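You operate a simulated robot arm through the tools that you are given. There is no shell and no other tool.

You run a simulated robot arm. Do the job below in one go: nothing can be reset, and whatever is moved stays where it is left.

## Task
Oil the rusty green lock and unlock it with its own key.
Fine: can on the green circle, straw over the keyway, one puff; put it back before the key goes in; the plate names the key; leave it turned. Set down upright: spray can.

Only the result counts: the job must be done as asked and must still hold three seconds after the hand-in. Knocking over, shifting, dropping, spilling or breaking anything else fails it.

## Robot
A 7-joint arm with a two-finger parallel gripper, fixed in place. Base frame: the origin is on the floor under the middle of its stand, x ahead of it, y to its left, z up; the work surface is at about z = 740. Readings come in mm, rad, newtons and seconds.
With the tool pointing down near the work surface it reaches from about 200 to 680 mm from the base axis. Its first joint turns from -1.152 to 1.152 rad. Payload 2.4 kg.
The tool frame sits at the grasp point between the pads (the TCP): z along the fingers, y along the line on which they close. The tips reach 30 mm beyond it. Largest opening 94 mm; finger width 28, thickness 10; the body of the gripper, 50 by 96 mm, starts 55 mm behind the TCP.
Orientation is that of the tool frame in the base frame, as a unit quaternion [w, x, y, z]. With the fingers straight down and closing along the base's y, the tool's x points along the base's -x, its y along +y and its z along -z.

## Interface
- The arm moves only by the tool servo_tool. Its argument "targets" is a list of rows, each a list of 7 numbers: the opening, from 0 (shut) to 1 (fully open), then the shift along the base's x, y, z in mm, then the turn, a rotation vector about the base's x, y, z in rad. In form: [[grip, dx, dy, dz, rx, ry, rz], ...]. A call has 1 to 20 rows; each row is the pose to reach, as a shift and turn from the pose commanded when the call began. Rows are played at 5 a second. More than 50 mm and 0.15 rad between two rows, or a gripper value outside its range, and nothing of the call is played. A pose out of reach is approached as far as the arm can. The call stops where the force on the tool passes 60 N (or 10 N more than at its start, if that is more) or the arm is blocked; 0.2 s more then pass. Each finger travels about 153 mm/s and halts on what it meets, pressing with about 37 N; the grip force reading is that of the motor and also rises with nothing between the fingers. The clock runs only during rows and for 0.2 s after the last one: add rows that repeat a pose to give the fingers time. It gives the time, the measured TCP pose, the force on the tool (base axes), the opening and the grip force at its end, in the units of the frame above (readings bear some noise), with the torque about the TCP (base axes, N m) and any sound that the robot's microphone picked up.
- Cameras (640 x 400 px; columns grow to the right, rows downward): "scene" is fixed at [35.2, 474.5, 1446.7]; the picture's right is [-0.77, -0.64, 0.00], its down [-0.30, 0.37, -0.88] and it looks along [0.56, -0.68, -0.48] (base axes); focal length 330 px, centre (320, 200). "wrist" rides on the gripper at [76, 14, -103] in the tool frame; the picture's right is [-0.18, 0.98, 0.00], its down [-0.75, -0.14, -0.64] and it looks along [-0.63, -0.12, 0.77] (tool axes); focal length 243 px, centre (320, 200). There is no depth. A picture from a camera that has moved, and an enlarged one, comes with that camera's place and axes in the base frame and with its lens. The place of the scene camera against the robot may be out by one fixed shift of up to 12 mm in any direction.
- capture(camera): a new picture of that camera. No time passes.
- enlarge(camera, box): a new picture of the part [left, top, right, bottom] of that camera's present view, enlarged. No time passes.
- close_job(): hands the job in; it is judged then, once.

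Nothing tells you positions but the pictures and the camera data. Unless the task says otherwise, let go and move clear before handing in.

The tools are called after "Request:" by a JSON object that holds its "fn" and its "kwargs". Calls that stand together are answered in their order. servo_tool: Moves the arm, as the interface text tells. Its arguments: {"type":"object","properties":{"targets":{"type":"array","items":{"type":"array","items":{"type":"number"}}}},"required":["targets"]} The other tools are called the same way: capture (camera) takes a picture; enlarge (camera, box) takes an enlarged picture of a part of a camera's view; close_job () hands the job in.

At the start:

```text
t: 0.0
ee_pos: [316.8, -32.3, 1312.1]
ee_rot: [0.0, 0.001, 1.0, 0.0]
force: [0.5, 0.6, -0.3]
ft_torque: [-0.01, -0.02, 0.0]
width: 93.9
gripper_force: 0.1
```

scene: 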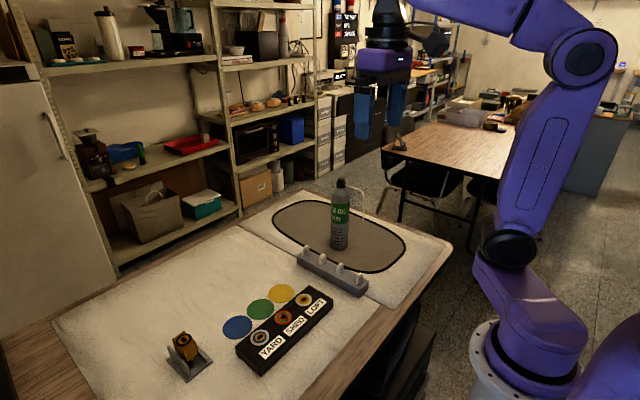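
wrist: 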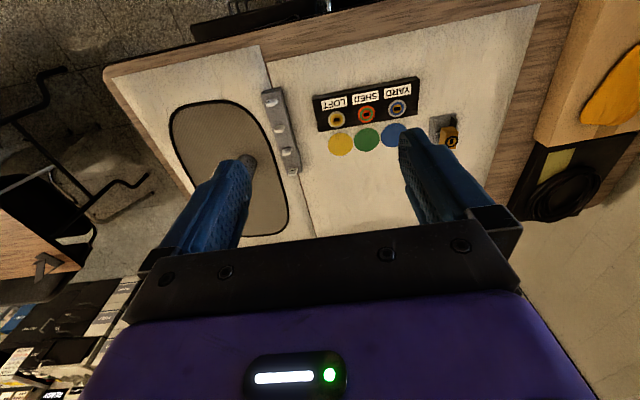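

I see a bench with a spray can on a grey mat, a key rack with keys, a black block with three locks (YARD, SHED, LOFT) and coloured circles in front of each, plus a small padlock-like item on a stand. I'll look closer before moving.

Request:
{"fn": "enlarge", "kwargs": {"camera": "scene", "box": [220, 270, 350, 380]}}

Request:
{"fn": "enlarge", "kwargs": {"camera": "scene", "box": [280, 170, 420, 300]}}

Request:
{"fn": "enlarge", "kwargs": {"camera": "scene", "box": [150, 310, 230, 390]}}

Request:
{"fn": "enlarge", "kwargs": {"camera": "wrist", "box": [230, 60, 480, 200]}}

```text
3.64 times, centred on (285, 325) of scene
camera zoom: at [35.2, 474.5, 1446.7], right [-0.77, -0.64, 0.0], down [-0.3, 0.37, -0.88], along [0.56, -0.68, -0.48], focal length 1200 px, centre (447, -254)
```

zoom: 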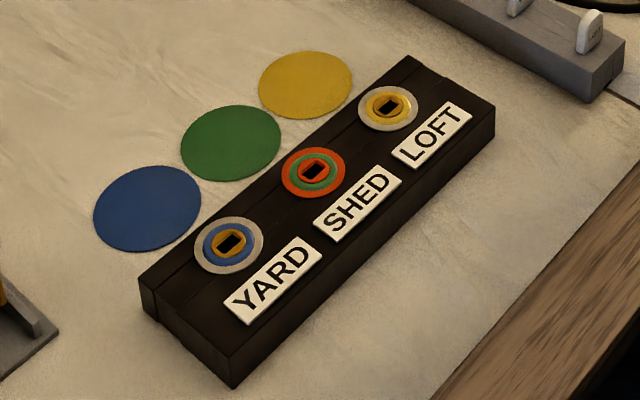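

```text
3.08 times, centred on (350, 235) of scene
camera zoom: at [35.2, 474.5, 1446.7], right [-0.77, -0.64, 0.0], down [-0.3, 0.37, -0.88], along [0.56, -0.68, -0.48], focal length 1016 px, centre (228, 92)
```

zoom: 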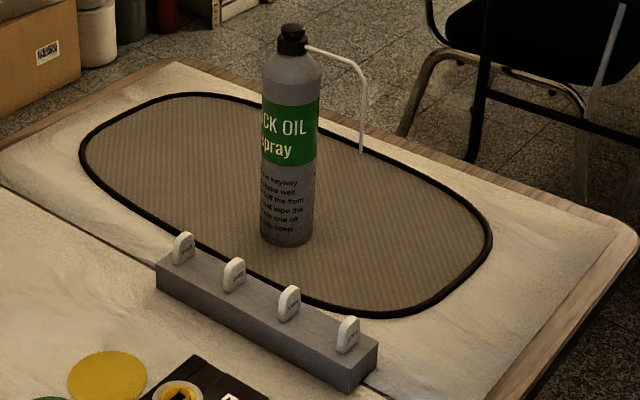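

```text
5.00 times, centred on (190, 350) of scene
camera zoom: at [35.2, 474.5, 1446.7], right [-0.77, -0.64, 0.0], down [-0.3, 0.37, -0.88], along [0.56, -0.68, -0.48], focal length 1650 px, centre (970, -550)
```

zoom: 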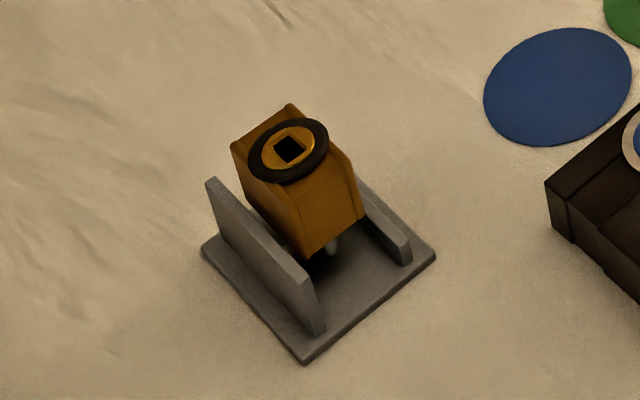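

```text
2.56 times, centred on (355, 130) of wrist
camera zoom: at [239.9, -17.4, 1416.1], right [0.18, 0.98, 0.0], down [0.75, -0.14, 0.64], along [0.63, -0.12, -0.77], focal length 621 px, centre (230, 379)
```

zoom: 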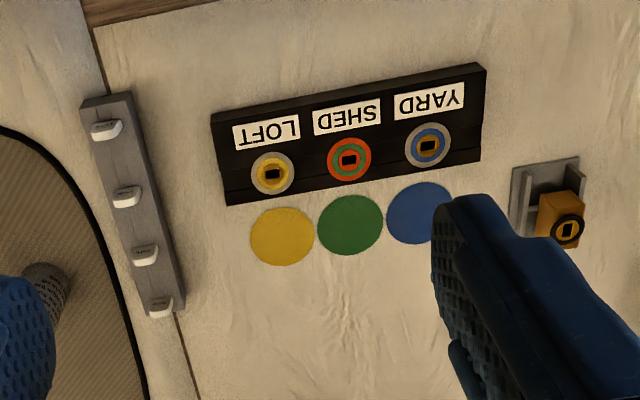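

The SHED lock carries the green ring and rust, with the green circle behind it. Next I'll read the can's text and the key labels.

Request:
{"fn": "enlarge", "kwargs": {"camera": "scene", "box": [325, 195, 365, 225]}}

Request:
{"fn": "enlarge", "kwargs": {"camera": "scene", "box": [325, 215, 365, 255]}}

Request:
{"fn": "enlarge", "kwargs": {"camera": "scene", "box": [298, 240, 338, 270]}}

Request:
{"fn": "enlarge", "kwargs": {"camera": "scene", "box": [330, 256, 374, 290]}}

Request:
{"fn": "enlarge", "kwargs": {"camera": "wrist", "box": [255, 80, 315, 180]}}

```text
13.33 times, centred on (345, 210) of scene
camera zoom: at [35.2, 474.5, 1446.7], right [-0.77, -0.64, 0.0], down [-0.3, 0.37, -0.88], along [0.56, -0.68, -0.48], focal length 4401 px, centre (-13, 67)
```

zoom: 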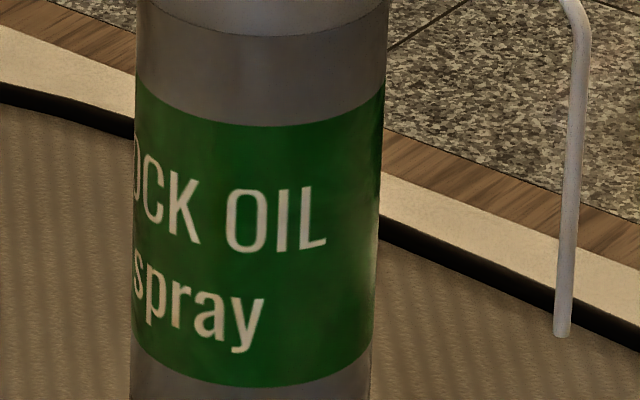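

```text
10.00 times, centred on (345, 235) of scene
camera zoom: at [35.2, 474.5, 1446.7], right [-0.77, -0.64, 0.0], down [-0.3, 0.37, -0.88], along [0.56, -0.68, -0.48], focal length 3301 px, centre (70, -150)
```

zoom: 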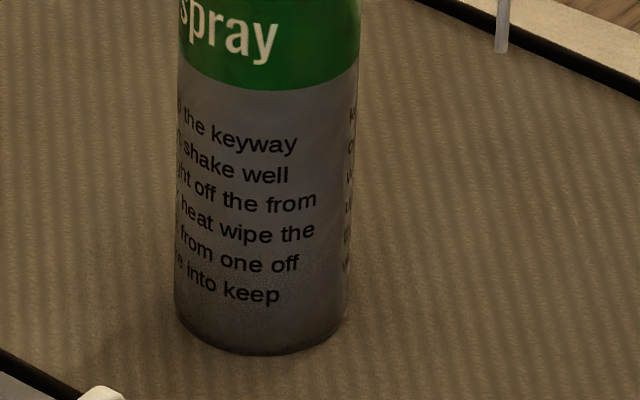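

```text
13.33 times, centred on (318, 255) of scene
camera zoom: at [35.2, 474.5, 1446.7], right [-0.77, -0.64, 0.0], down [-0.3, 0.37, -0.88], along [0.56, -0.68, -0.48], focal length 4401 px, centre (347, -533)
```

zoom: 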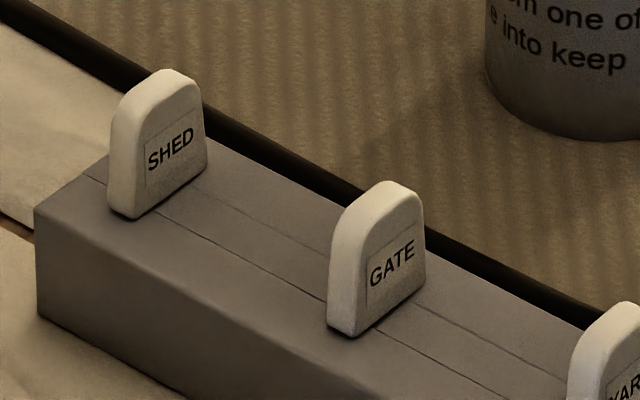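

```text
11.76 times, centred on (352, 273) of scene
camera zoom: at [35.2, 474.5, 1446.7], right [-0.77, -0.64, 0.0], down [-0.3, 0.37, -0.88], along [0.56, -0.68, -0.48], focal length 3884 px, centre (-56, -659)
```

zoom: 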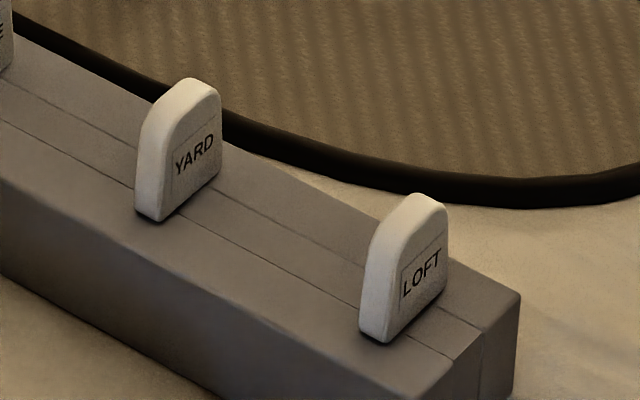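

```text
4.00 times, centred on (285, 130) of wrist
camera zoom: at [239.9, -17.4, 1416.1], right [0.18, 0.98, 0.0], down [0.75, -0.14, 0.64], along [0.63, -0.12, -0.77], focal length 970 px, centre (460, 480)
```

zoom: 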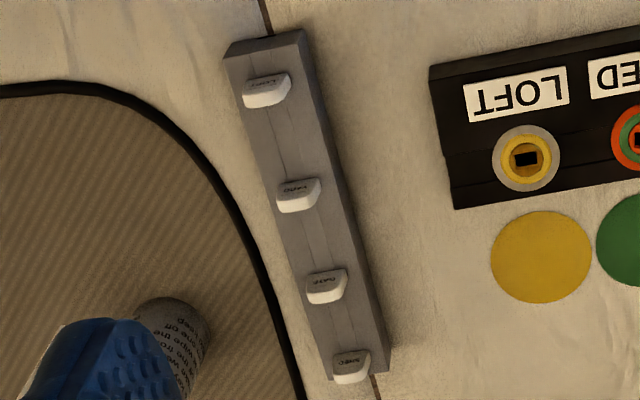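

The keys read SHED, GATE, YARD, LOFT, and the SHED key is at the far (+x) end of the rack at about (613, -168). The can is near (590, -300) with its straw pointing roughly toward -x. I'll move the wrist camera over for precise measurements of the can first.

Request:
{"fn": "servo_tool", "kwargs": {"targets": [[1, 12, -35, -23, 0, 0, 0], [1, 24, -71, -46, 0, 0, 0], [1, 36, -106, -69, 0, 0, 0], [1, 47, -142, -93, 0, 0, 0], [1, 59, -177, -116, 0, 0, 0], [1, 71, -213, -139, 0, 0, 0], [1, 83, -248, -162, 0, 0, 0], [1, 83, -248, -162, 0, 0, 0]]}}

Request:
{"fn": "capture", "kwargs": {"camera": "wrist"}}

Request:
{"fn": "capture", "kwargs": {"camera": "scene"}}

```text
t: 1.8
ee_pos: [400.1, -279.7, 1151.2]
ee_rot: [0.002, 0.0, 1.0, 0.0]
force: [0.1, 0.1, -0.6]
ft_torque: [-0.02, -0.03, 0.0]
width: 93.9
gripper_force: 0.2
```

```text
taken
camera wrist: at [323.8, -265.4, 1255.1], right [0.18, 0.98, 0.0], down [0.75, -0.14, 0.64], along [0.63, -0.12, -0.77], focal length 243 px, centre (320, 200)
```

wrist: 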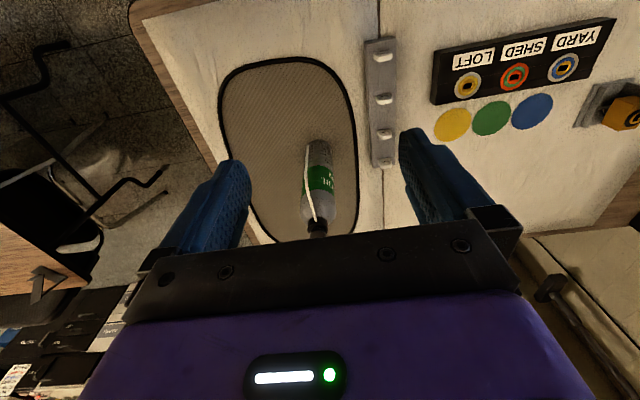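

```text
taken
```

scene: 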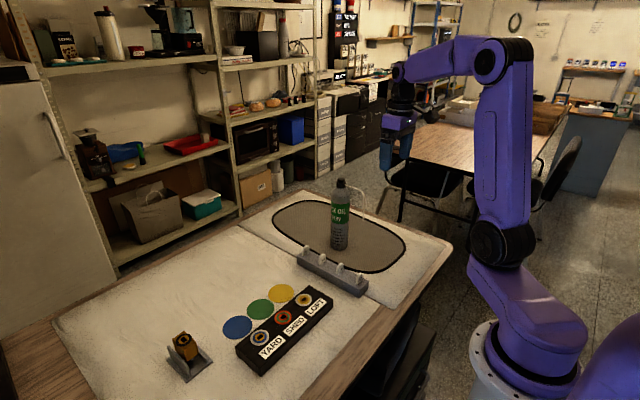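

Request:
{"fn": "enlarge", "kwargs": {"camera": "wrist", "box": [285, 130, 355, 240]}}

Request:
{"fn": "enlarge", "kwargs": {"camera": "wrist", "box": [420, 10, 640, 150]}}

```text
3.64 times, centred on (320, 185) of wrist
camera zoom: at [323.8, -265.4, 1255.1], right [0.18, 0.98, 0.0], down [0.75, -0.14, 0.64], along [0.63, -0.12, -0.77], focal length 882 px, centre (320, 254)
```

zoom: 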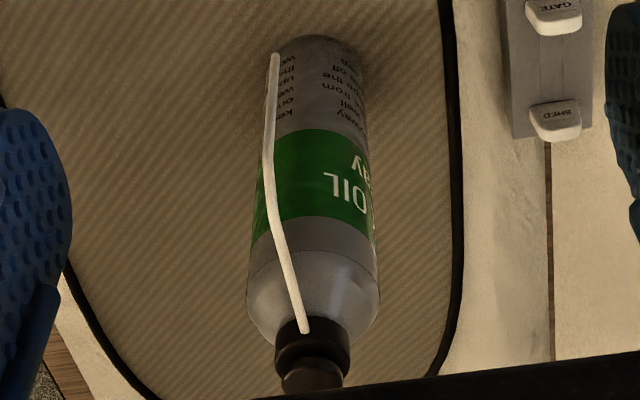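

```text
2.86 times, centred on (530, 80) of wrist
camera zoom: at [323.8, -265.4, 1255.1], right [0.18, 0.98, 0.0], down [0.75, -0.14, 0.64], along [0.63, -0.12, -0.77], focal length 693 px, centre (-280, 543)
```

zoom: 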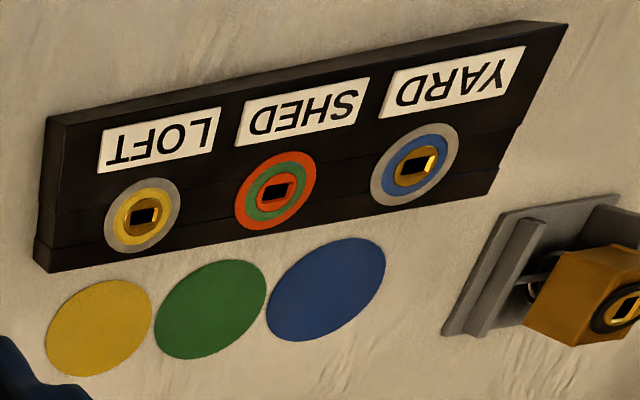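

The can measures roughly (599, -319), straw toward -x, straw tip roughly at z≈890, keyway (498, 61, 778), green circle (589, 62). I'll take another view from higher up to pin down the can's cap and height.

Request:
{"fn": "servo_tool", "kwargs": {"targets": [[1, -18, 0, 35, 0, 0, 0], [1, -36, 0, 70, 0, 0, 0], [1, -54, 0, 105, 0, 0, 0], [1, -70, 0, 140, 0, 0, 0], [1, -70, 0, 140, 0, 0, 0]]}}

Request:
{"fn": "capture", "kwargs": {"camera": "wrist"}}

Request:
{"fn": "enlarge", "kwargs": {"camera": "wrist", "box": [270, 120, 370, 230]}}

```text
t: 3.0
ee_pos: [330.5, -279.3, 1287.7]
ee_rot: [0.002, 0.0, 1.0, 0.0]
force: [0.8, 0.3, 0.0]
ft_torque: [-0.01, 0.0, 0.01]
width: 93.9
gripper_force: 0.0
```

```text
taken
camera wrist: at [254.2, -264.5, 1391.9], right [0.18, 0.98, 0.0], down [0.75, -0.14, 0.64], along [0.63, -0.12, -0.77], focal length 243 px, centre (320, 200)
```

wrist: 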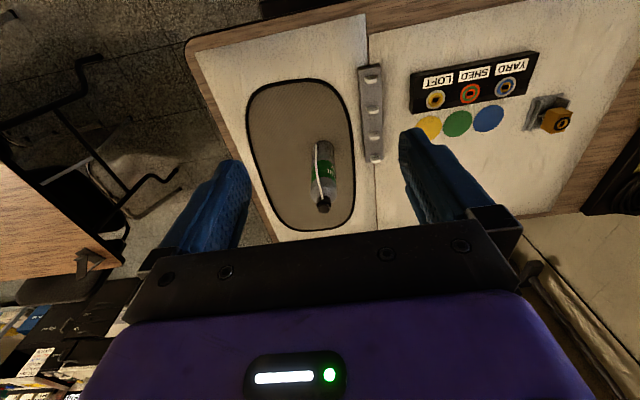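

```text
3.64 times, centred on (320, 175) of wrist
camera zoom: at [254.2, -264.5, 1391.9], right [0.18, 0.98, 0.0], down [0.75, -0.14, 0.64], along [0.63, -0.12, -0.77], focal length 882 px, centre (320, 291)
```

zoom: 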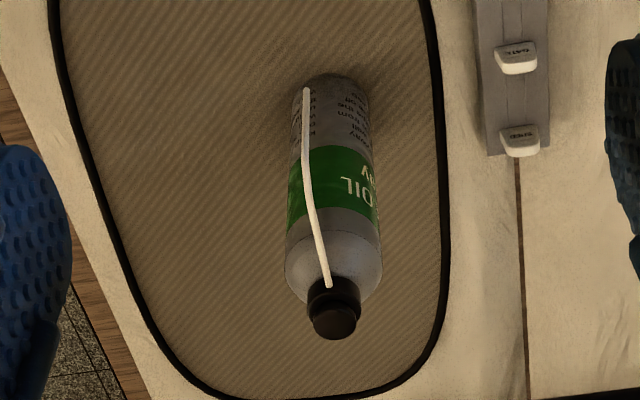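

Request:
{"fn": "enlarge", "kwargs": {"camera": "wrist", "box": [305, 135, 345, 160]}}

Request:
{"fn": "enlarge", "kwargs": {"camera": "wrist", "box": [305, 160, 345, 185]}}

Request:
{"fn": "enlarge", "kwargs": {"camera": "wrist", "box": [305, 190, 345, 215]}}

Request:
{"fn": "enlarge", "kwargs": {"camera": "wrist", "box": [410, 50, 550, 150]}}

```text
16.00 times, centred on (325, 148) of wrist
camera zoom: at [254.2, -264.5, 1391.9], right [0.18, 0.98, 0.0], down [0.75, -0.14, 0.64], along [0.63, -0.12, -0.77], focal length 3882 px, centre (240, 1040)
```

zoom: 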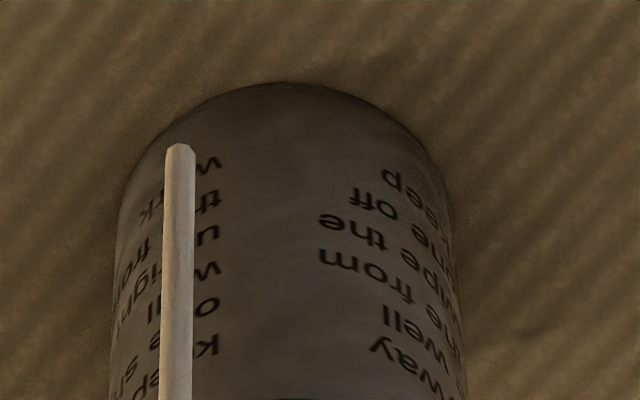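

```text
16.00 times, centred on (325, 172) of wrist
camera zoom: at [254.2, -264.5, 1391.9], right [0.18, 0.98, 0.0], down [0.75, -0.14, 0.64], along [0.63, -0.12, -0.77], focal length 3882 px, centre (240, 640)
```

zoom: 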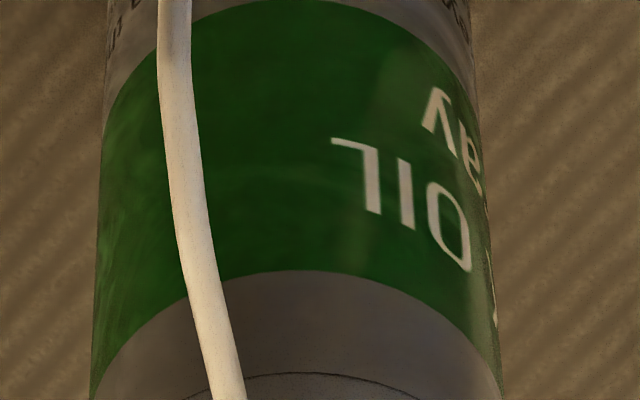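

```text
16.00 times, centred on (325, 202) of wrist
camera zoom: at [254.2, -264.5, 1391.9], right [0.18, 0.98, 0.0], down [0.75, -0.14, 0.64], along [0.63, -0.12, -0.77], focal length 3882 px, centre (240, 160)
```

zoom: 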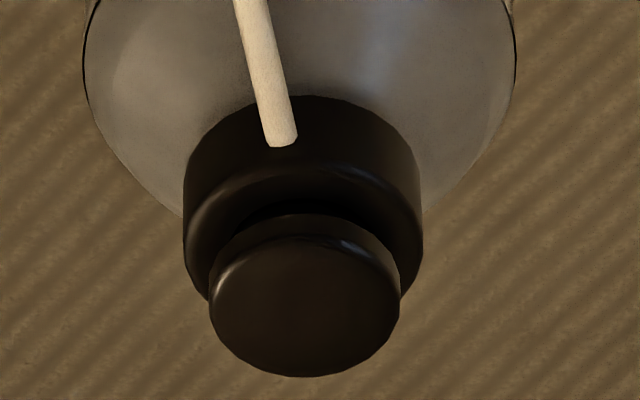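

```text
4.00 times, centred on (480, 100) of wrist
camera zoom: at [254.2, -264.5, 1391.9], right [0.18, 0.98, 0.0], down [0.75, -0.14, 0.64], along [0.63, -0.12, -0.77], focal length 970 px, centre (-320, 600)
```

zoom: 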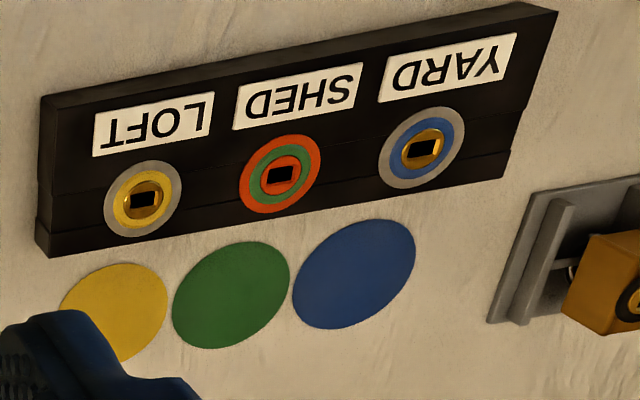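

The can is at about (599.5, -319.6), radius ≈31, cap top ≈1007, with the straw tip about 93 mm out along -x — matching the circle-to-keyway spacing. Next I'll view the locks and green circle from close by to refine the target.

Request:
{"fn": "servo_tool", "kwargs": {"targets": [[1, -4, 40, -23, 0, 0, 0], [1, -8, 80, -47, 0, 0, 0], [1, -12, 120, -70, 0, 0, 0], [1, -15, 160, -94, 0, 0, 0], [1, -19, 200, -117, 0, 0, 0], [1, -23, 240, -141, 0, 0, 0], [1, -27, 280, -164, 0, 0, 0], [1, -30, 320, -188, 0, 0, 0], [1, -30, 320, -188, 0, 0, 0]]}}

Request:
{"fn": "capture", "kwargs": {"camera": "wrist"}}

```text
t: 5.0
ee_pos: [298.7, 39.0, 1103.1]
ee_rot: [0.002, 0.0, 1.0, 0.001]
force: [0.1, -0.6, 0.3]
ft_torque: [0.01, 0.0, 0.0]
width: 93.9
gripper_force: 0.1
```

```text
taken
camera wrist: at [220.7, 53.5, 1206.9], right [0.18, 0.98, 0.0], down [0.75, -0.14, 0.64], along [0.63, -0.12, -0.77], focal length 243 px, centre (320, 200)
```

wrist: 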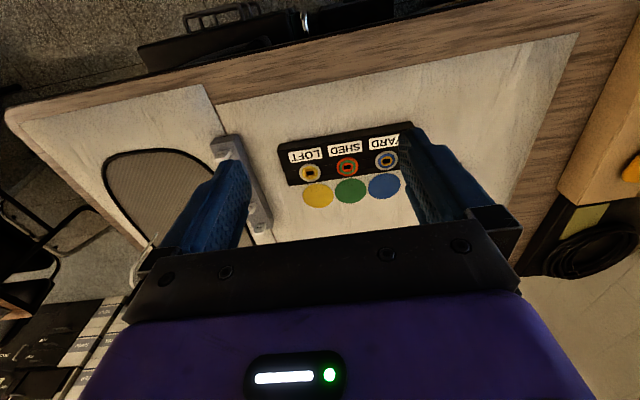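

Request:
{"fn": "enlarge", "kwargs": {"camera": "wrist", "box": [320, 140, 380, 210]}}

Request:
{"fn": "enlarge", "kwargs": {"camera": "wrist", "box": [335, 155, 361, 179]}}

Request:
{"fn": "enlarge", "kwargs": {"camera": "wrist", "box": [270, 120, 430, 220]}}

```text
5.71 times, centred on (350, 175) of wrist
camera zoom: at [220.7, 53.5, 1206.9], right [0.18, 0.98, 0.0], down [0.75, -0.14, 0.64], along [0.63, -0.12, -0.77], focal length 1386 px, centre (149, 343)
```

zoom: 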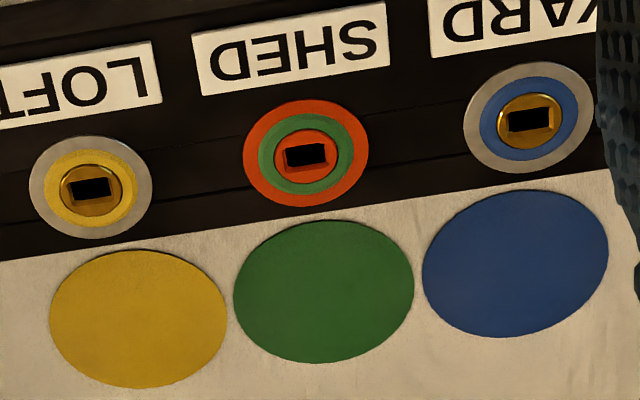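

```text
16.00 times, centred on (348, 167) of wrist
camera zoom: at [220.7, 53.5, 1206.9], right [0.18, 0.98, 0.0], down [0.75, -0.14, 0.64], along [0.63, -0.12, -0.77], focal length 3882 px, centre (-128, 728)
```

zoom: 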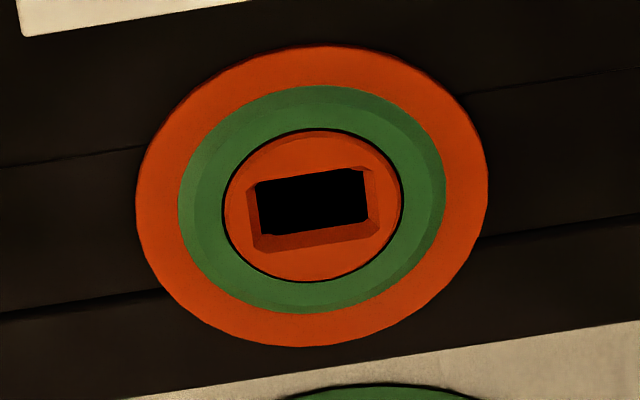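

```text
4.00 times, centred on (350, 170) of wrist
camera zoom: at [220.7, 53.5, 1206.9], right [0.18, 0.98, 0.0], down [0.75, -0.14, 0.64], along [0.63, -0.12, -0.77], focal length 970 px, centre (200, 320)
```

zoom: 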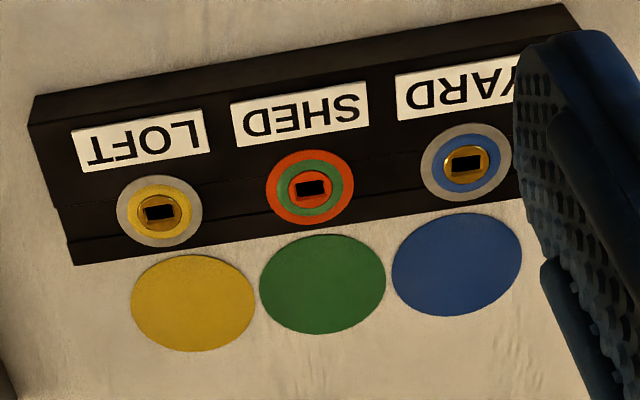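

Keyway confirmed at (497.6, 60.6, ~778), slot long side along y; green circle centre ≈ (590, 61). Now I'll go above the can with the gripper open and check that the pose is reachable.

Request:
{"fn": "servo_tool", "kwargs": {"targets": [[1, 30, -36, 0, 0, 0, 0], [1, 60, -72, 0, 0, 0, 0], [1, 90, -108, 0, 0, 0, 0], [1, 120, -144, 0, 0, 0, 0], [1, 150, -180, 0, 0, 0, 0], [1, 180, -216, 0, 0, 0, 0], [1, 210, -252, 0, 0, 0, 0], [1, 240, -288, 0, 0, 0, 0], [1, 270, -323.5, 0, 0, 0, 0], [1, 299.7, -359.3, 0, 0, 0, 0], [1, 299.7, -359.3, 0, 0, 0, 0], [1, 299.7, -359.3, 0, 0, 0, 0], [1, 299.7, -359.3, 0, 0, 0, 0]]}}

Request:
{"fn": "capture", "kwargs": {"camera": "wrist"}}

Request:
{"fn": "capture", "kwargs": {"camera": "scene"}}

```text
t: 7.8
ee_pos: [588.6, -311.9, 1102.0]
ee_rot: [0.001, -0.001, 1.0, 0.0]
force: [-0.3, -0.1, 0.5]
ft_torque: [-0.02, 0.02, -0.02]
width: 94.2
gripper_force: 0.2
out of reach, approached as far as the arm can: row 10, 11, 12, 13
```

```text
taken
camera wrist: at [512.4, -298.1, 1206.4], right [0.18, 0.98, 0.0], down [0.75, -0.14, 0.64], along [0.63, -0.12, -0.77], focal length 243 px, centre (320, 200)
```

wrist: 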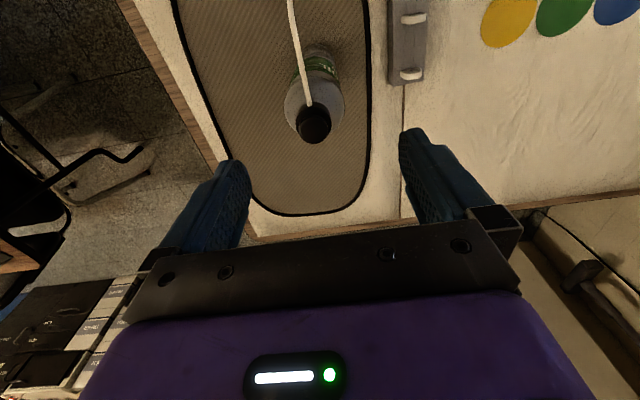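

```text
taken
```

scene: 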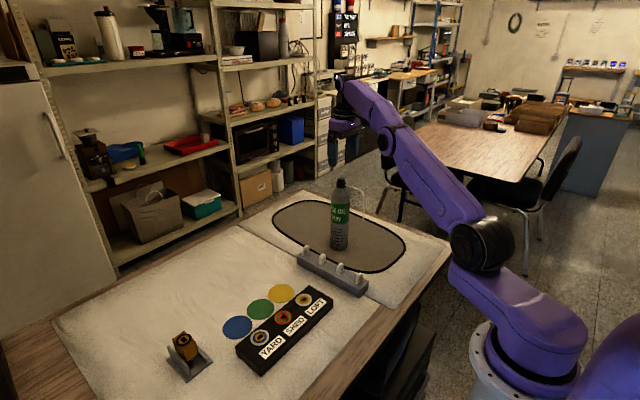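

At z≈1100 the straight-down pose falls ~13 mm short of the can, so I'll tilt the tool slightly outward. First I'll measure the cap again from this close view.

Request:
{"fn": "enlarge", "kwargs": {"camera": "wrist", "box": [275, 40, 355, 150]}}

Request:
{"fn": "enlarge", "kwargs": {"camera": "wrist", "box": [265, 0, 345, 60]}}

Request:
{"fn": "enlarge", "kwargs": {"camera": "wrist", "box": [380, 0, 450, 90]}}

```text
3.64 times, centred on (315, 95) of wrist
camera zoom: at [512.4, -298.1, 1206.4], right [0.18, 0.98, 0.0], down [0.75, -0.14, 0.64], along [0.63, -0.12, -0.77], focal length 882 px, centre (338, 582)
```

zoom: 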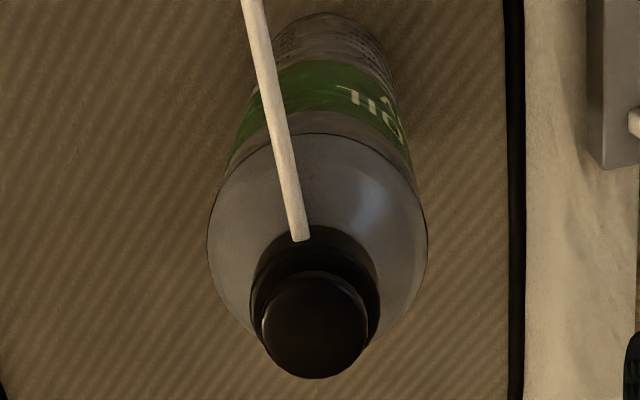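

```text
6.67 times, centred on (305, 30) of wrist
camera zoom: at [512.4, -298.1, 1206.4], right [0.18, 0.98, 0.0], down [0.75, -0.14, 0.64], along [0.63, -0.12, -0.77], focal length 1618 px, centre (420, 1333)
```

zoom: 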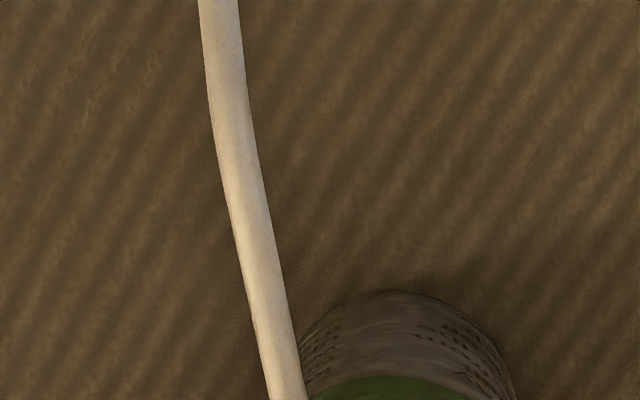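

```text
4.44 times, centred on (415, 45) of wrist
camera zoom: at [512.4, -298.1, 1206.4], right [0.18, 0.98, 0.0], down [0.75, -0.14, 0.64], along [0.63, -0.12, -0.77], focal length 1078 px, centre (-102, 889)
```

zoom: 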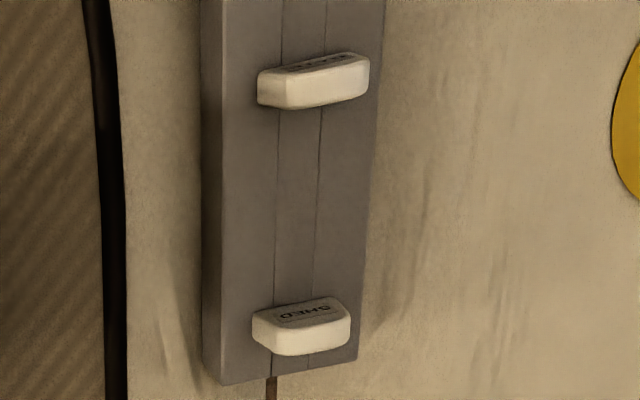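

Request:
{"fn": "servo_tool", "kwargs": {"targets": [[1, -15, 8, 0, 0, -0.04, 0], [1, -30, 16, 0, 0, -0.08, 0], [1, -30, 16, 0, 0, -0.12, 0], [1, -30, 16, 0, 0, -0.12, 0], [1, -30, 16, 0, 0, -0.12, 0]]}}

```text
t: 9.0
ee_pos: [559.1, -296.9, 1103.1]
ee_rot: [0.061, 0.0, 0.998, 0.0]
force: [-0.9, 0.2, -0.1]
ft_torque: [0.0, 0.01, 0.02]
width: 93.9
gripper_force: 0.0
```

Request:
{"fn": "servo_tool", "kwargs": {"targets": [[1, 20, -11.5, 0, 0, 0, 0], [1, 39.6, -23.2, 0, 0, 0, 0], [1, 39.6, -23.2, 0, 0, 0, 0], [1, 39.6, -23.2, 0, 0, 0, 0], [1, 39.6, -23.2, 0, 0, 0, 0]]}}

Request:
{"fn": "capture", "kwargs": {"camera": "wrist"}}

```text
t: 10.2
ee_pos: [598.4, -320.5, 1102.6]
ee_rot: [0.061, 0.0, 0.998, 0.0]
force: [1.1, 0.4, -0.2]
ft_torque: [-0.02, -0.03, 0.0]
width: 94.0
gripper_force: 0.0
```

```text
taken
camera wrist: at [510.0, -305.0, 1197.3], right [0.18, 0.98, 0.02], down [0.67, -0.14, 0.73], along [0.72, -0.12, -0.68], focal length 243 px, centre (320, 200)
```

wrist: 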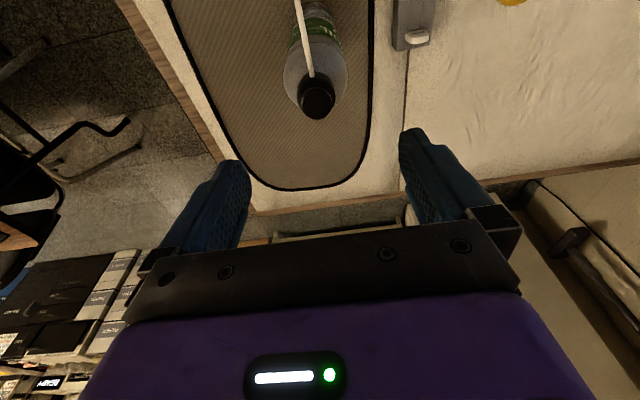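

The tilted pose reaches the can axis. Now I'll descend around the can body to z≈961, staying clear of the cap.

Request:
{"fn": "servo_tool", "kwargs": {"targets": [[1, 0, 0, -40, 0, 0, 0], [1, 0, 0, -80, 0, 0, 0], [1, 0, 0, -110, 0, 0, 0], [1, 0, 0, -130, 0, 0, 0], [1, 0, 0, -130, 0, 0, 0], [1, 0, 0, -130, 0, 0, 0]]}}

Request:
{"fn": "capture", "kwargs": {"camera": "wrist"}}

Request:
{"fn": "enlarge", "kwargs": {"camera": "scene", "box": [300, 130, 400, 250]}}

```text
t: 11.6
ee_pos: [599.9, -318.2, 972.3]
ee_rot: [0.061, 0.0, 0.998, -0.001]
force: [0.9, 0.1, 0.1]
ft_torque: [-0.03, 0.01, 0.03]
width: 94.1
gripper_force: 0.0
```

```text
taken
camera wrist: at [511.0, -304.8, 1066.0], right [0.18, 0.98, 0.02], down [0.67, -0.14, 0.73], along [0.72, -0.12, -0.68], focal length 243 px, centre (320, 200)
```

wrist: 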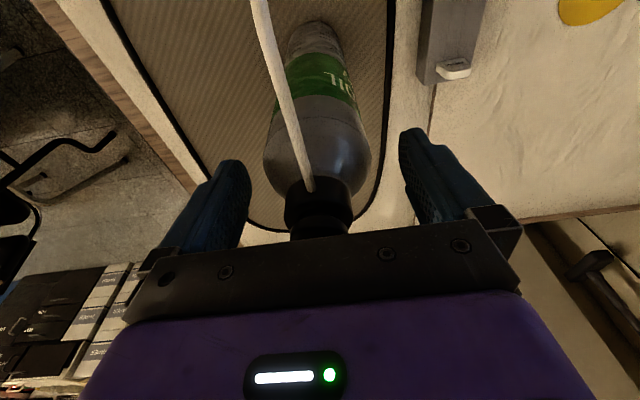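

```text
3.33 times, centred on (350, 190) of scene
camera zoom: at [35.2, 474.5, 1446.7], right [-0.77, -0.64, 0.0], down [-0.3, 0.37, -0.88], along [0.56, -0.68, -0.48], focal length 1100 px, centre (220, 233)
```

zoom: 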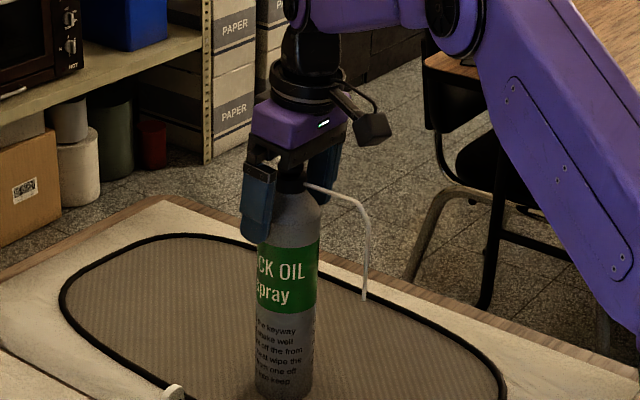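

Request:
{"fn": "enlarge", "kwargs": {"camera": "scene", "box": [325, 165, 365, 200]}}

```text
11.43 times, centred on (345, 182) of scene
camera zoom: at [35.2, 474.5, 1446.7], right [-0.77, -0.64, 0.0], down [-0.3, 0.37, -0.88], along [0.56, -0.68, -0.48], focal length 3773 px, centre (34, 400)
```

zoom: 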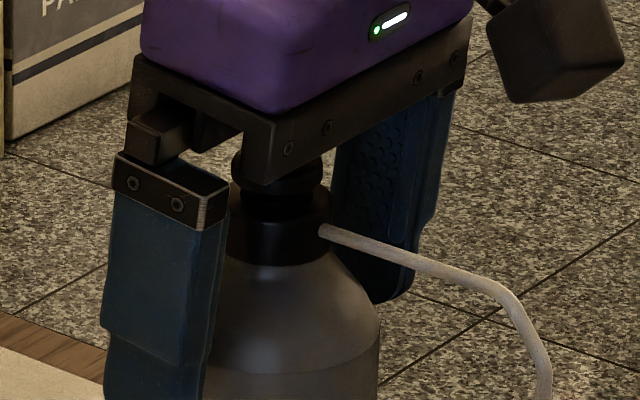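

Request:
{"fn": "servo_tool", "kwargs": {"targets": [[1, 0, 0, -5, 0, 0, 0], [1, 0, 0, -10, 0, 0, 0], [1, 0, 0, -10, 0, 0, 0], [0.85, 0, 0, -10, 0, 0, 0], [0.72, 0, 0, -10, 0, 0, 0], [0.6, 0, 0, -10, 0, 0, 0], [0.4, 0, 0, -10, 0, 0, 0], [0.4, 0, 0, -10, 0, 0, 0]]}}

Request:
{"fn": "capture", "kwargs": {"camera": "wrist"}}

Request:
{"fn": "enlarge", "kwargs": {"camera": "scene", "box": [300, 150, 400, 260]}}

```text
t: 13.4
ee_pos: [599.4, -319.4, 962.8]
ee_rot: [0.061, -0.001, 0.998, 0.001]
force: [-0.5, -1.2, 0.2]
ft_torque: [-0.18, -0.03, -0.01]
width: 61.2
gripper_force: 36.9
```

```text
taken
camera wrist: at [510.9, -305.2, 1057.1], right [0.18, 0.98, 0.02], down [0.67, -0.14, 0.73], along [0.72, -0.12, -0.68], focal length 243 px, centre (320, 200)
```

wrist: 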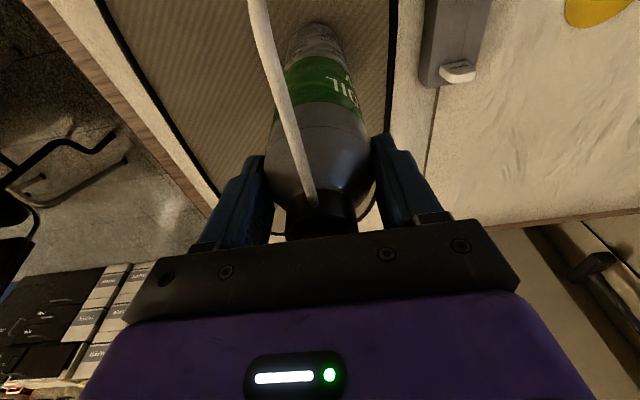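

```text
3.64 times, centred on (350, 205) of scene
camera zoom: at [35.2, 474.4, 1446.7], right [-0.77, -0.64, 0.0], down [-0.3, 0.37, -0.88], along [0.56, -0.68, -0.48], focal length 1200 px, centre (211, 182)
```

zoom: 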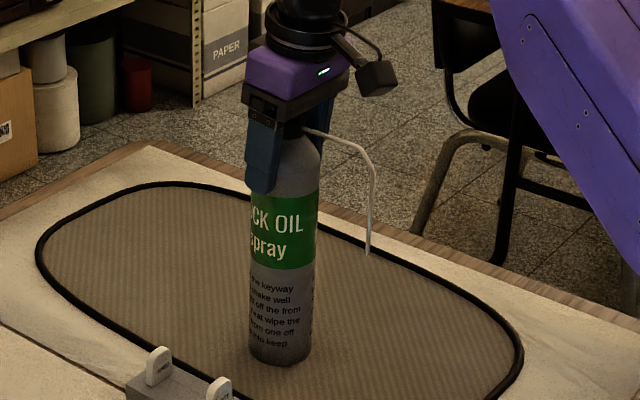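

Gripped at 61 mm width. I'll lift the can by 120 mm, straight up.

Request:
{"fn": "servo_tool", "kwargs": {"targets": [[0.4, 0, 0, 5, 0, 0, 0], [0.4, 0, 0, 15, 0, 0, 0], [0.4, 0, 0, 35, 0, 0, 0], [0.4, 0, 0, 65, 0, 0, 0], [0.4, 0, 0, 95, 0, 0, 0], [0.4, 0, 0, 120, 0, 0, 0], [0.4, 0, 0, 120, 0, 0, 0], [0.4, 0, 0, 120, 0, 0, 0]]}}

Request:
{"fn": "capture", "kwargs": {"camera": "scene"}}

Request:
{"fn": "capture", "kwargs": {"camera": "wrist"}}

```text
t: 15.2
ee_pos: [599.2, -320.0, 1082.4]
ee_rot: [0.061, 0.0, 0.998, 0.0]
force: [-0.5, 0.3, -3.0]
ft_torque: [0.0, -0.02, -0.01]
width: 61.2
gripper_force: 37.2
```

```text
taken
```

scene: 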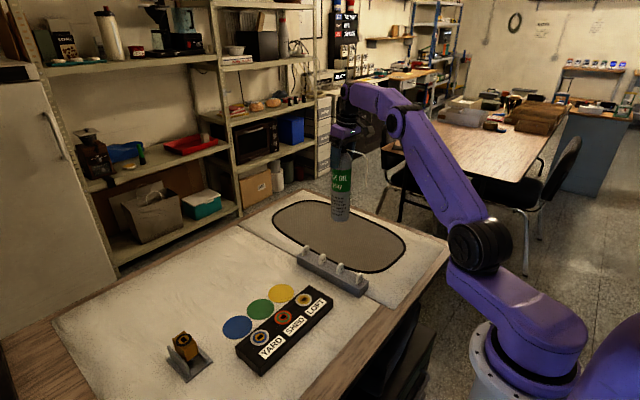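

```text
taken
camera wrist: at [510.2, -305.3, 1177.4], right [0.18, 0.98, 0.02], down [0.67, -0.14, 0.73], along [0.72, -0.12, -0.68], focal length 243 px, centre (320, 200)
```

wrist: 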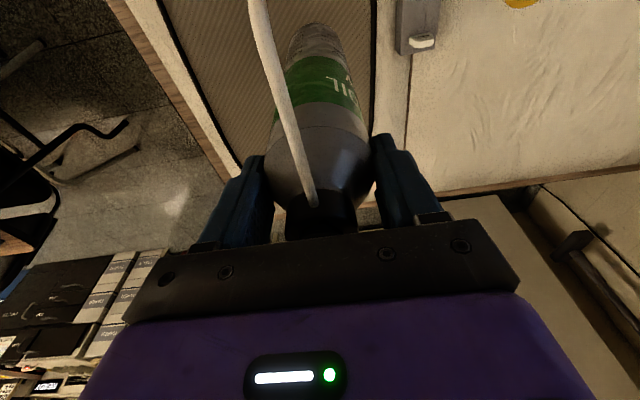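

Can is lifted cleanly (about 3 N). I'll carry it across to above the green circle at height.

Request:
{"fn": "servo_tool", "kwargs": {"targets": [[0.4, 0, 15, 0, 0, 0, 0], [0.4, -1, 40, 0, 0, 0, 0], [0.4, -2, 75, 0, 0, 0, 0], [0.4, -3, 112, 0, 0, 0, 0], [0.4, -4, 150, 0, 0, 0, 0], [0.4, -5, 188, 0, 0, 0, 0], [0.4, -5, 226, 0, 0, 0, 0], [0.4, -6, 264, 0, 0, 0, 0], [0.4, -7, 302, 0, 0, 0, 0], [0.4, -7, 336, 0, 0, 0, 0], [0.4, -8, 362, 0, 0, 0, 0], [0.4, -8, 380.2, 0, 0, 0, 0], [0.4, -8, 380.2, 0, 0, 0, 0], [0.4, -8, 380.2, 0, 0, 0, 0]]}}

Request:
{"fn": "capture", "kwargs": {"camera": "scene"}}

Request:
{"fn": "capture", "kwargs": {"camera": "wrist"}}

```text
t: 18.2
ee_pos: [590.6, 62.5, 1082.4]
ee_rot: [0.061, 0.001, 0.998, 0.001]
force: [-0.3, -0.6, -2.9]
ft_torque: [-0.01, -0.01, 0.0]
width: 61.1
gripper_force: 37.4
```

```text
taken
```

scene: 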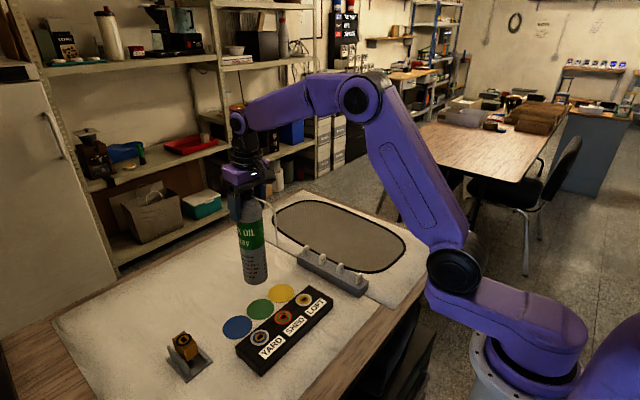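

```text
taken
camera wrist: at [502.5, 75.9, 1176.2], right [0.18, 0.98, 0.02], down [0.67, -0.14, 0.73], along [0.72, -0.12, -0.68], focal length 243 px, centre (320, 200)
```

wrist: 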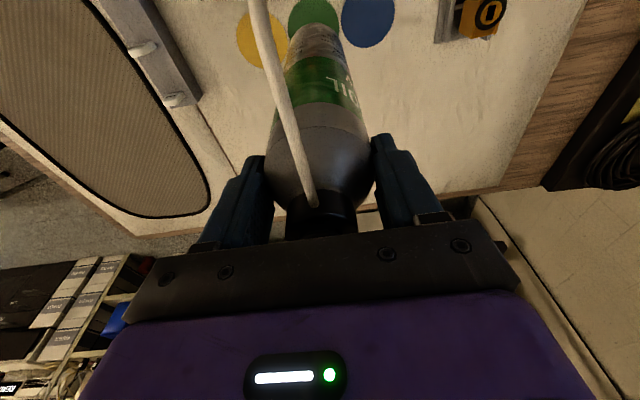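

Now above the green circle. I'll lower to about 12 mm above the surface and check alignment.

Request:
{"fn": "servo_tool", "kwargs": {"targets": [[0.4, 0, 0, -30, 0, 0, 0], [0.4, 0, 0, -65, 0, 0, 0], [0.4, 0, 0, -95, 0, 0, 0], [0.4, 0, 0, -110, 0, 0, 0], [0.4, 0, 0, -110, 0, 0, 0], [0.4, 0, 0, -110, 0, 0, 0]]}}

Request:
{"fn": "enlarge", "kwargs": {"camera": "scene", "box": [210, 250, 340, 350]}}

Request:
{"fn": "enlarge", "kwargs": {"camera": "scene", "box": [210, 180, 330, 300]}}

Request:
{"fn": "capture", "kwargs": {"camera": "wrist"}}

```text
t: 19.6
ee_pos: [591.2, 61.4, 971.4]
ee_rot: [0.061, 0.0, 0.998, 0.0]
force: [0.1, -0.4, -3.6]
ft_torque: [-0.01, -0.03, 0.0]
width: 60.9
gripper_force: 37.1
```

```text
4.00 times, centred on (275, 300) of scene
camera zoom: at [35.3, 474.5, 1446.7], right [-0.77, -0.64, 0.0], down [-0.3, 0.37, -0.88], along [0.56, -0.68, -0.48], focal length 1320 px, centre (500, -200)
```

zoom: 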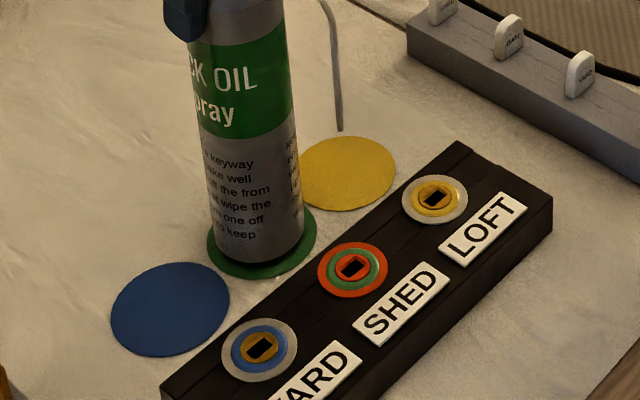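

```text
3.33 times, centred on (270, 240) of scene
camera zoom: at [35.3, 474.5, 1446.7], right [-0.77, -0.64, 0.0], down [-0.3, 0.37, -0.88], along [0.56, -0.68, -0.48], focal length 1100 px, centre (487, 67)
```

zoom: 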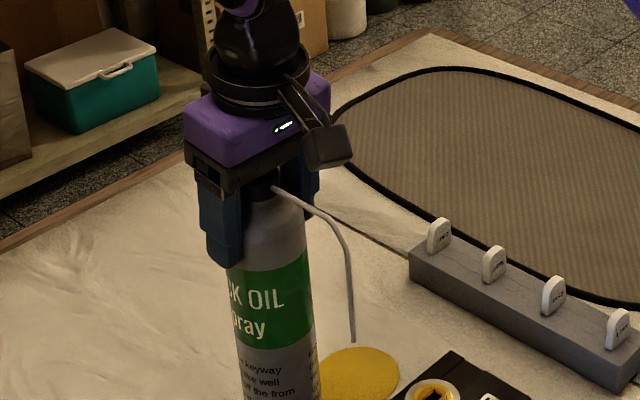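

```text
taken
camera wrist: at [502.5, 75.5, 1065.8], right [0.18, 0.98, 0.02], down [0.67, -0.14, 0.73], along [0.72, -0.12, -0.68], focal length 243 px, centre (320, 200)
```

wrist: 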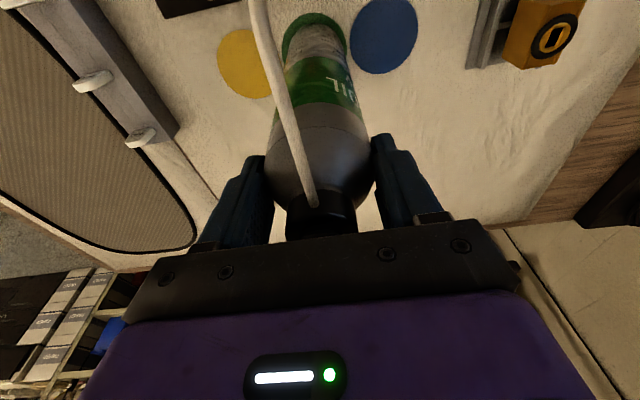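

The straw tip is within about 1 mm of the keyway in plan and the can sits centrally on the circle. I'll lower until contact.

Request:
{"fn": "servo_tool", "kwargs": {"targets": [[0.4, 0, 0, -4, 0, 0, 0], [0.4, 0, 0, -7, 0, 0, 0], [0.4, 0, 0, -9, 0, 0, 0], [0.4, 0, 0, -9, 0, 0, 0]]}}

```text
t: 20.6
ee_pos: [591.1, 60.9, 963.2]
ee_rot: [0.062, 0.0, 0.998, 0.0]
force: [0.1, 0.0, -2.9]
ft_torque: [-0.03, 0.02, -0.01]
width: 61.0
gripper_force: 37.3
```

Request:
{"fn": "servo_tool", "kwargs": {"targets": [[0.4, 0, 0, -0.5, 0, 0, 0], [0.4, 0, 0, -1, 0, 0, 0], [0.4, 0, 0, -1, 0, 0, 0]]}}

```text
t: 21.4
ee_pos: [592.2, 59.6, 962.6]
ee_rot: [0.061, 0.001, 0.998, 0.0]
force: [-1.7, -1.2, 3.5]
ft_torque: [-0.35, 0.26, -0.08]
width: 61.1
gripper_force: 36.8
```

Contact with the surface is felt. I'll release and rise straight up.

Request:
{"fn": "servo_tool", "kwargs": {"targets": [[0.66, 0, 0, 0, 0, 0, 0], [0.72, 0, 0, 0, 0, 0, 0], [0.85, 0, 0, 0, 0, 0, 0], [1, 0, 0, 0, 0, 0, 0], [1, 0, 0, 0, 0, 0, 0], [1, 0, 0, 20, 0, 0, 0], [1, 0, 0, 55, 0, 0, 0], [1, 0, 0, 95, 0, 0, 0], [1, 0, 0, 120, 0, 0, 0], [1, 0, 0, 120, 0, 0, 0]]}}

Request:
{"fn": "capture", "kwargs": {"camera": "wrist"}}

Request:
{"fn": "capture", "kwargs": {"camera": "scene"}}

```text
t: 23.6
ee_pos: [590.4, 63.0, 1085.4]
ee_rot: [0.061, 0.001, 0.998, 0.001]
force: [-0.3, 0.2, 0.0]
ft_torque: [0.02, 0.02, 0.04]
width: 94.1
gripper_force: 0.0
```

```text
taken
camera wrist: at [501.6, 76.8, 1178.9], right [0.18, 0.98, 0.02], down [0.67, -0.14, 0.73], along [0.72, -0.12, -0.68], focal length 243 px, centre (320, 200)
```

wrist: 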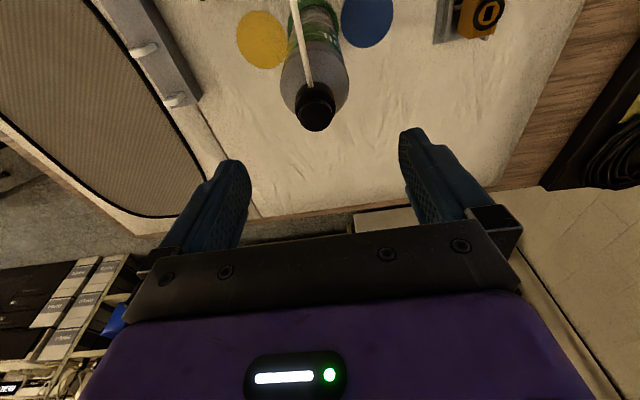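

```text
taken
```

scene: 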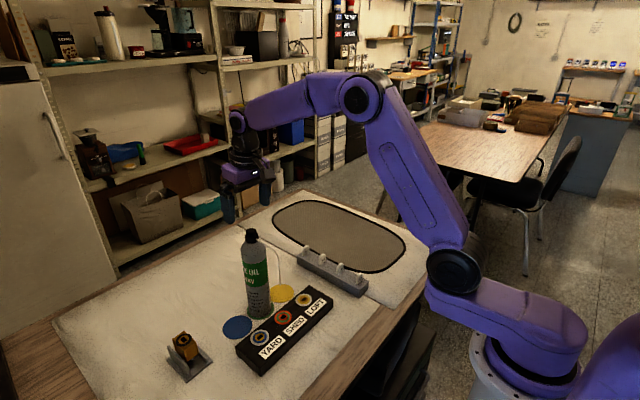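

Request:
{"fn": "enlarge", "kwargs": {"camera": "wrist", "box": [275, 30, 365, 140]}}

Request:
{"fn": "enlarge", "kwargs": {"camera": "scene", "box": [220, 220, 340, 360]}}

```text
3.64 times, centred on (320, 85) of wrist
camera zoom: at [501.6, 76.8, 1178.9], right [0.18, 0.98, 0.02], down [0.67, -0.14, 0.73], along [0.72, -0.12, -0.68], focal length 882 px, centre (320, 618)
```

zoom: 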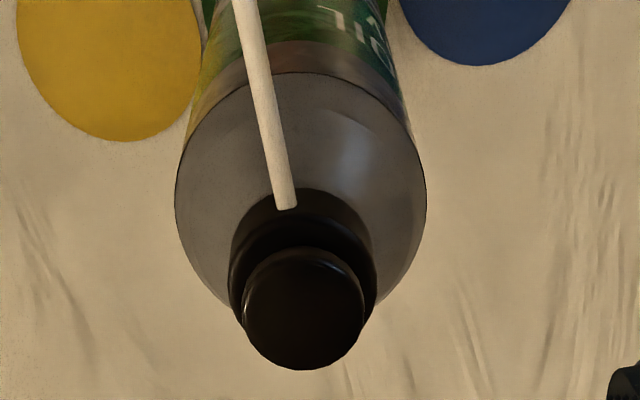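

```text
2.86 times, centred on (280, 290) of scene
camera zoom: at [35.2, 474.5, 1446.7], right [-0.77, -0.64, 0.0], down [-0.3, 0.37, -0.88], along [0.56, -0.68, -0.48], focal length 943 px, centre (434, -57)
```

zoom: 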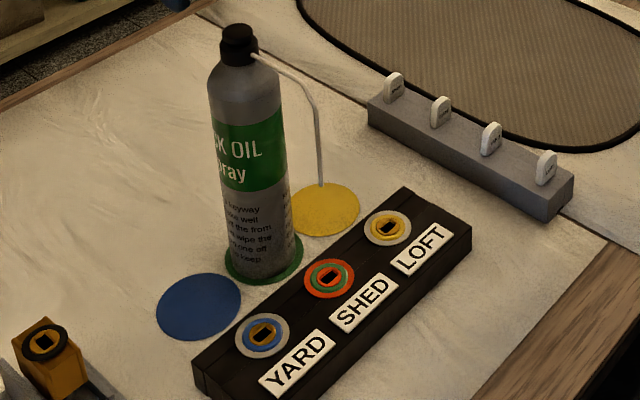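

Request:
{"fn": "enlarge", "kwargs": {"camera": "scene", "box": [310, 255, 350, 295]}}

Request:
{"fn": "enlarge", "kwargs": {"camera": "scene", "box": [265, 260, 345, 330]}}

Request:
{"fn": "enlarge", "kwargs": {"camera": "scene", "box": [225, 270, 275, 325]}}

```text
10.00 times, centred on (330, 275) of scene
camera zoom: at [35.2, 474.5, 1446.7], right [-0.77, -0.64, 0.0], down [-0.3, 0.37, -0.88], along [0.56, -0.68, -0.48], focal length 3301 px, centre (220, -550)
```

zoom: 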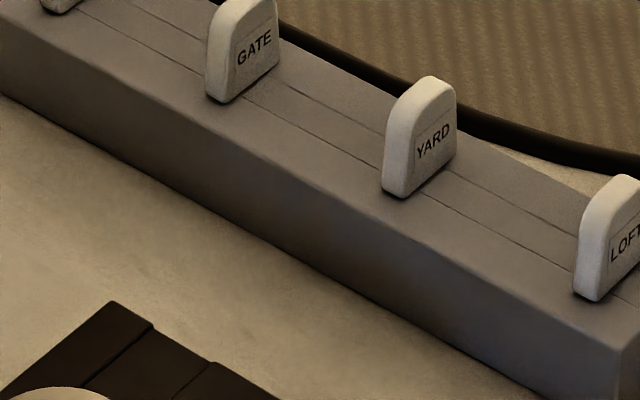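

```text
5.71 times, centred on (305, 295) of scene
camera zoom: at [35.2, 474.5, 1446.7], right [-0.77, -0.64, 0.0], down [-0.3, 0.37, -0.88], along [0.56, -0.68, -0.48], focal length 1886 px, centre (406, -343)
```

zoom: 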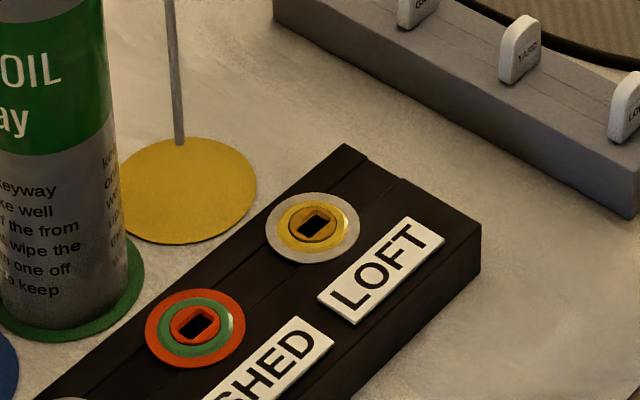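

```text
7.27 times, centred on (250, 298) of scene
camera zoom: at [35.2, 474.5, 1446.7], right [-0.77, -0.64, 0.0], down [-0.3, 0.37, -0.88], along [0.56, -0.68, -0.48], focal length 2401 px, centre (829, -509)
```

zoom: 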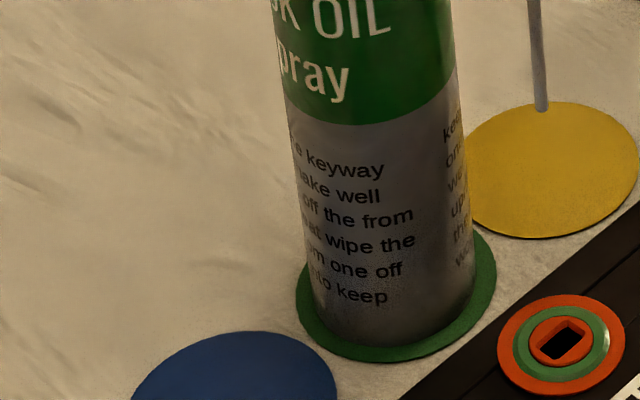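

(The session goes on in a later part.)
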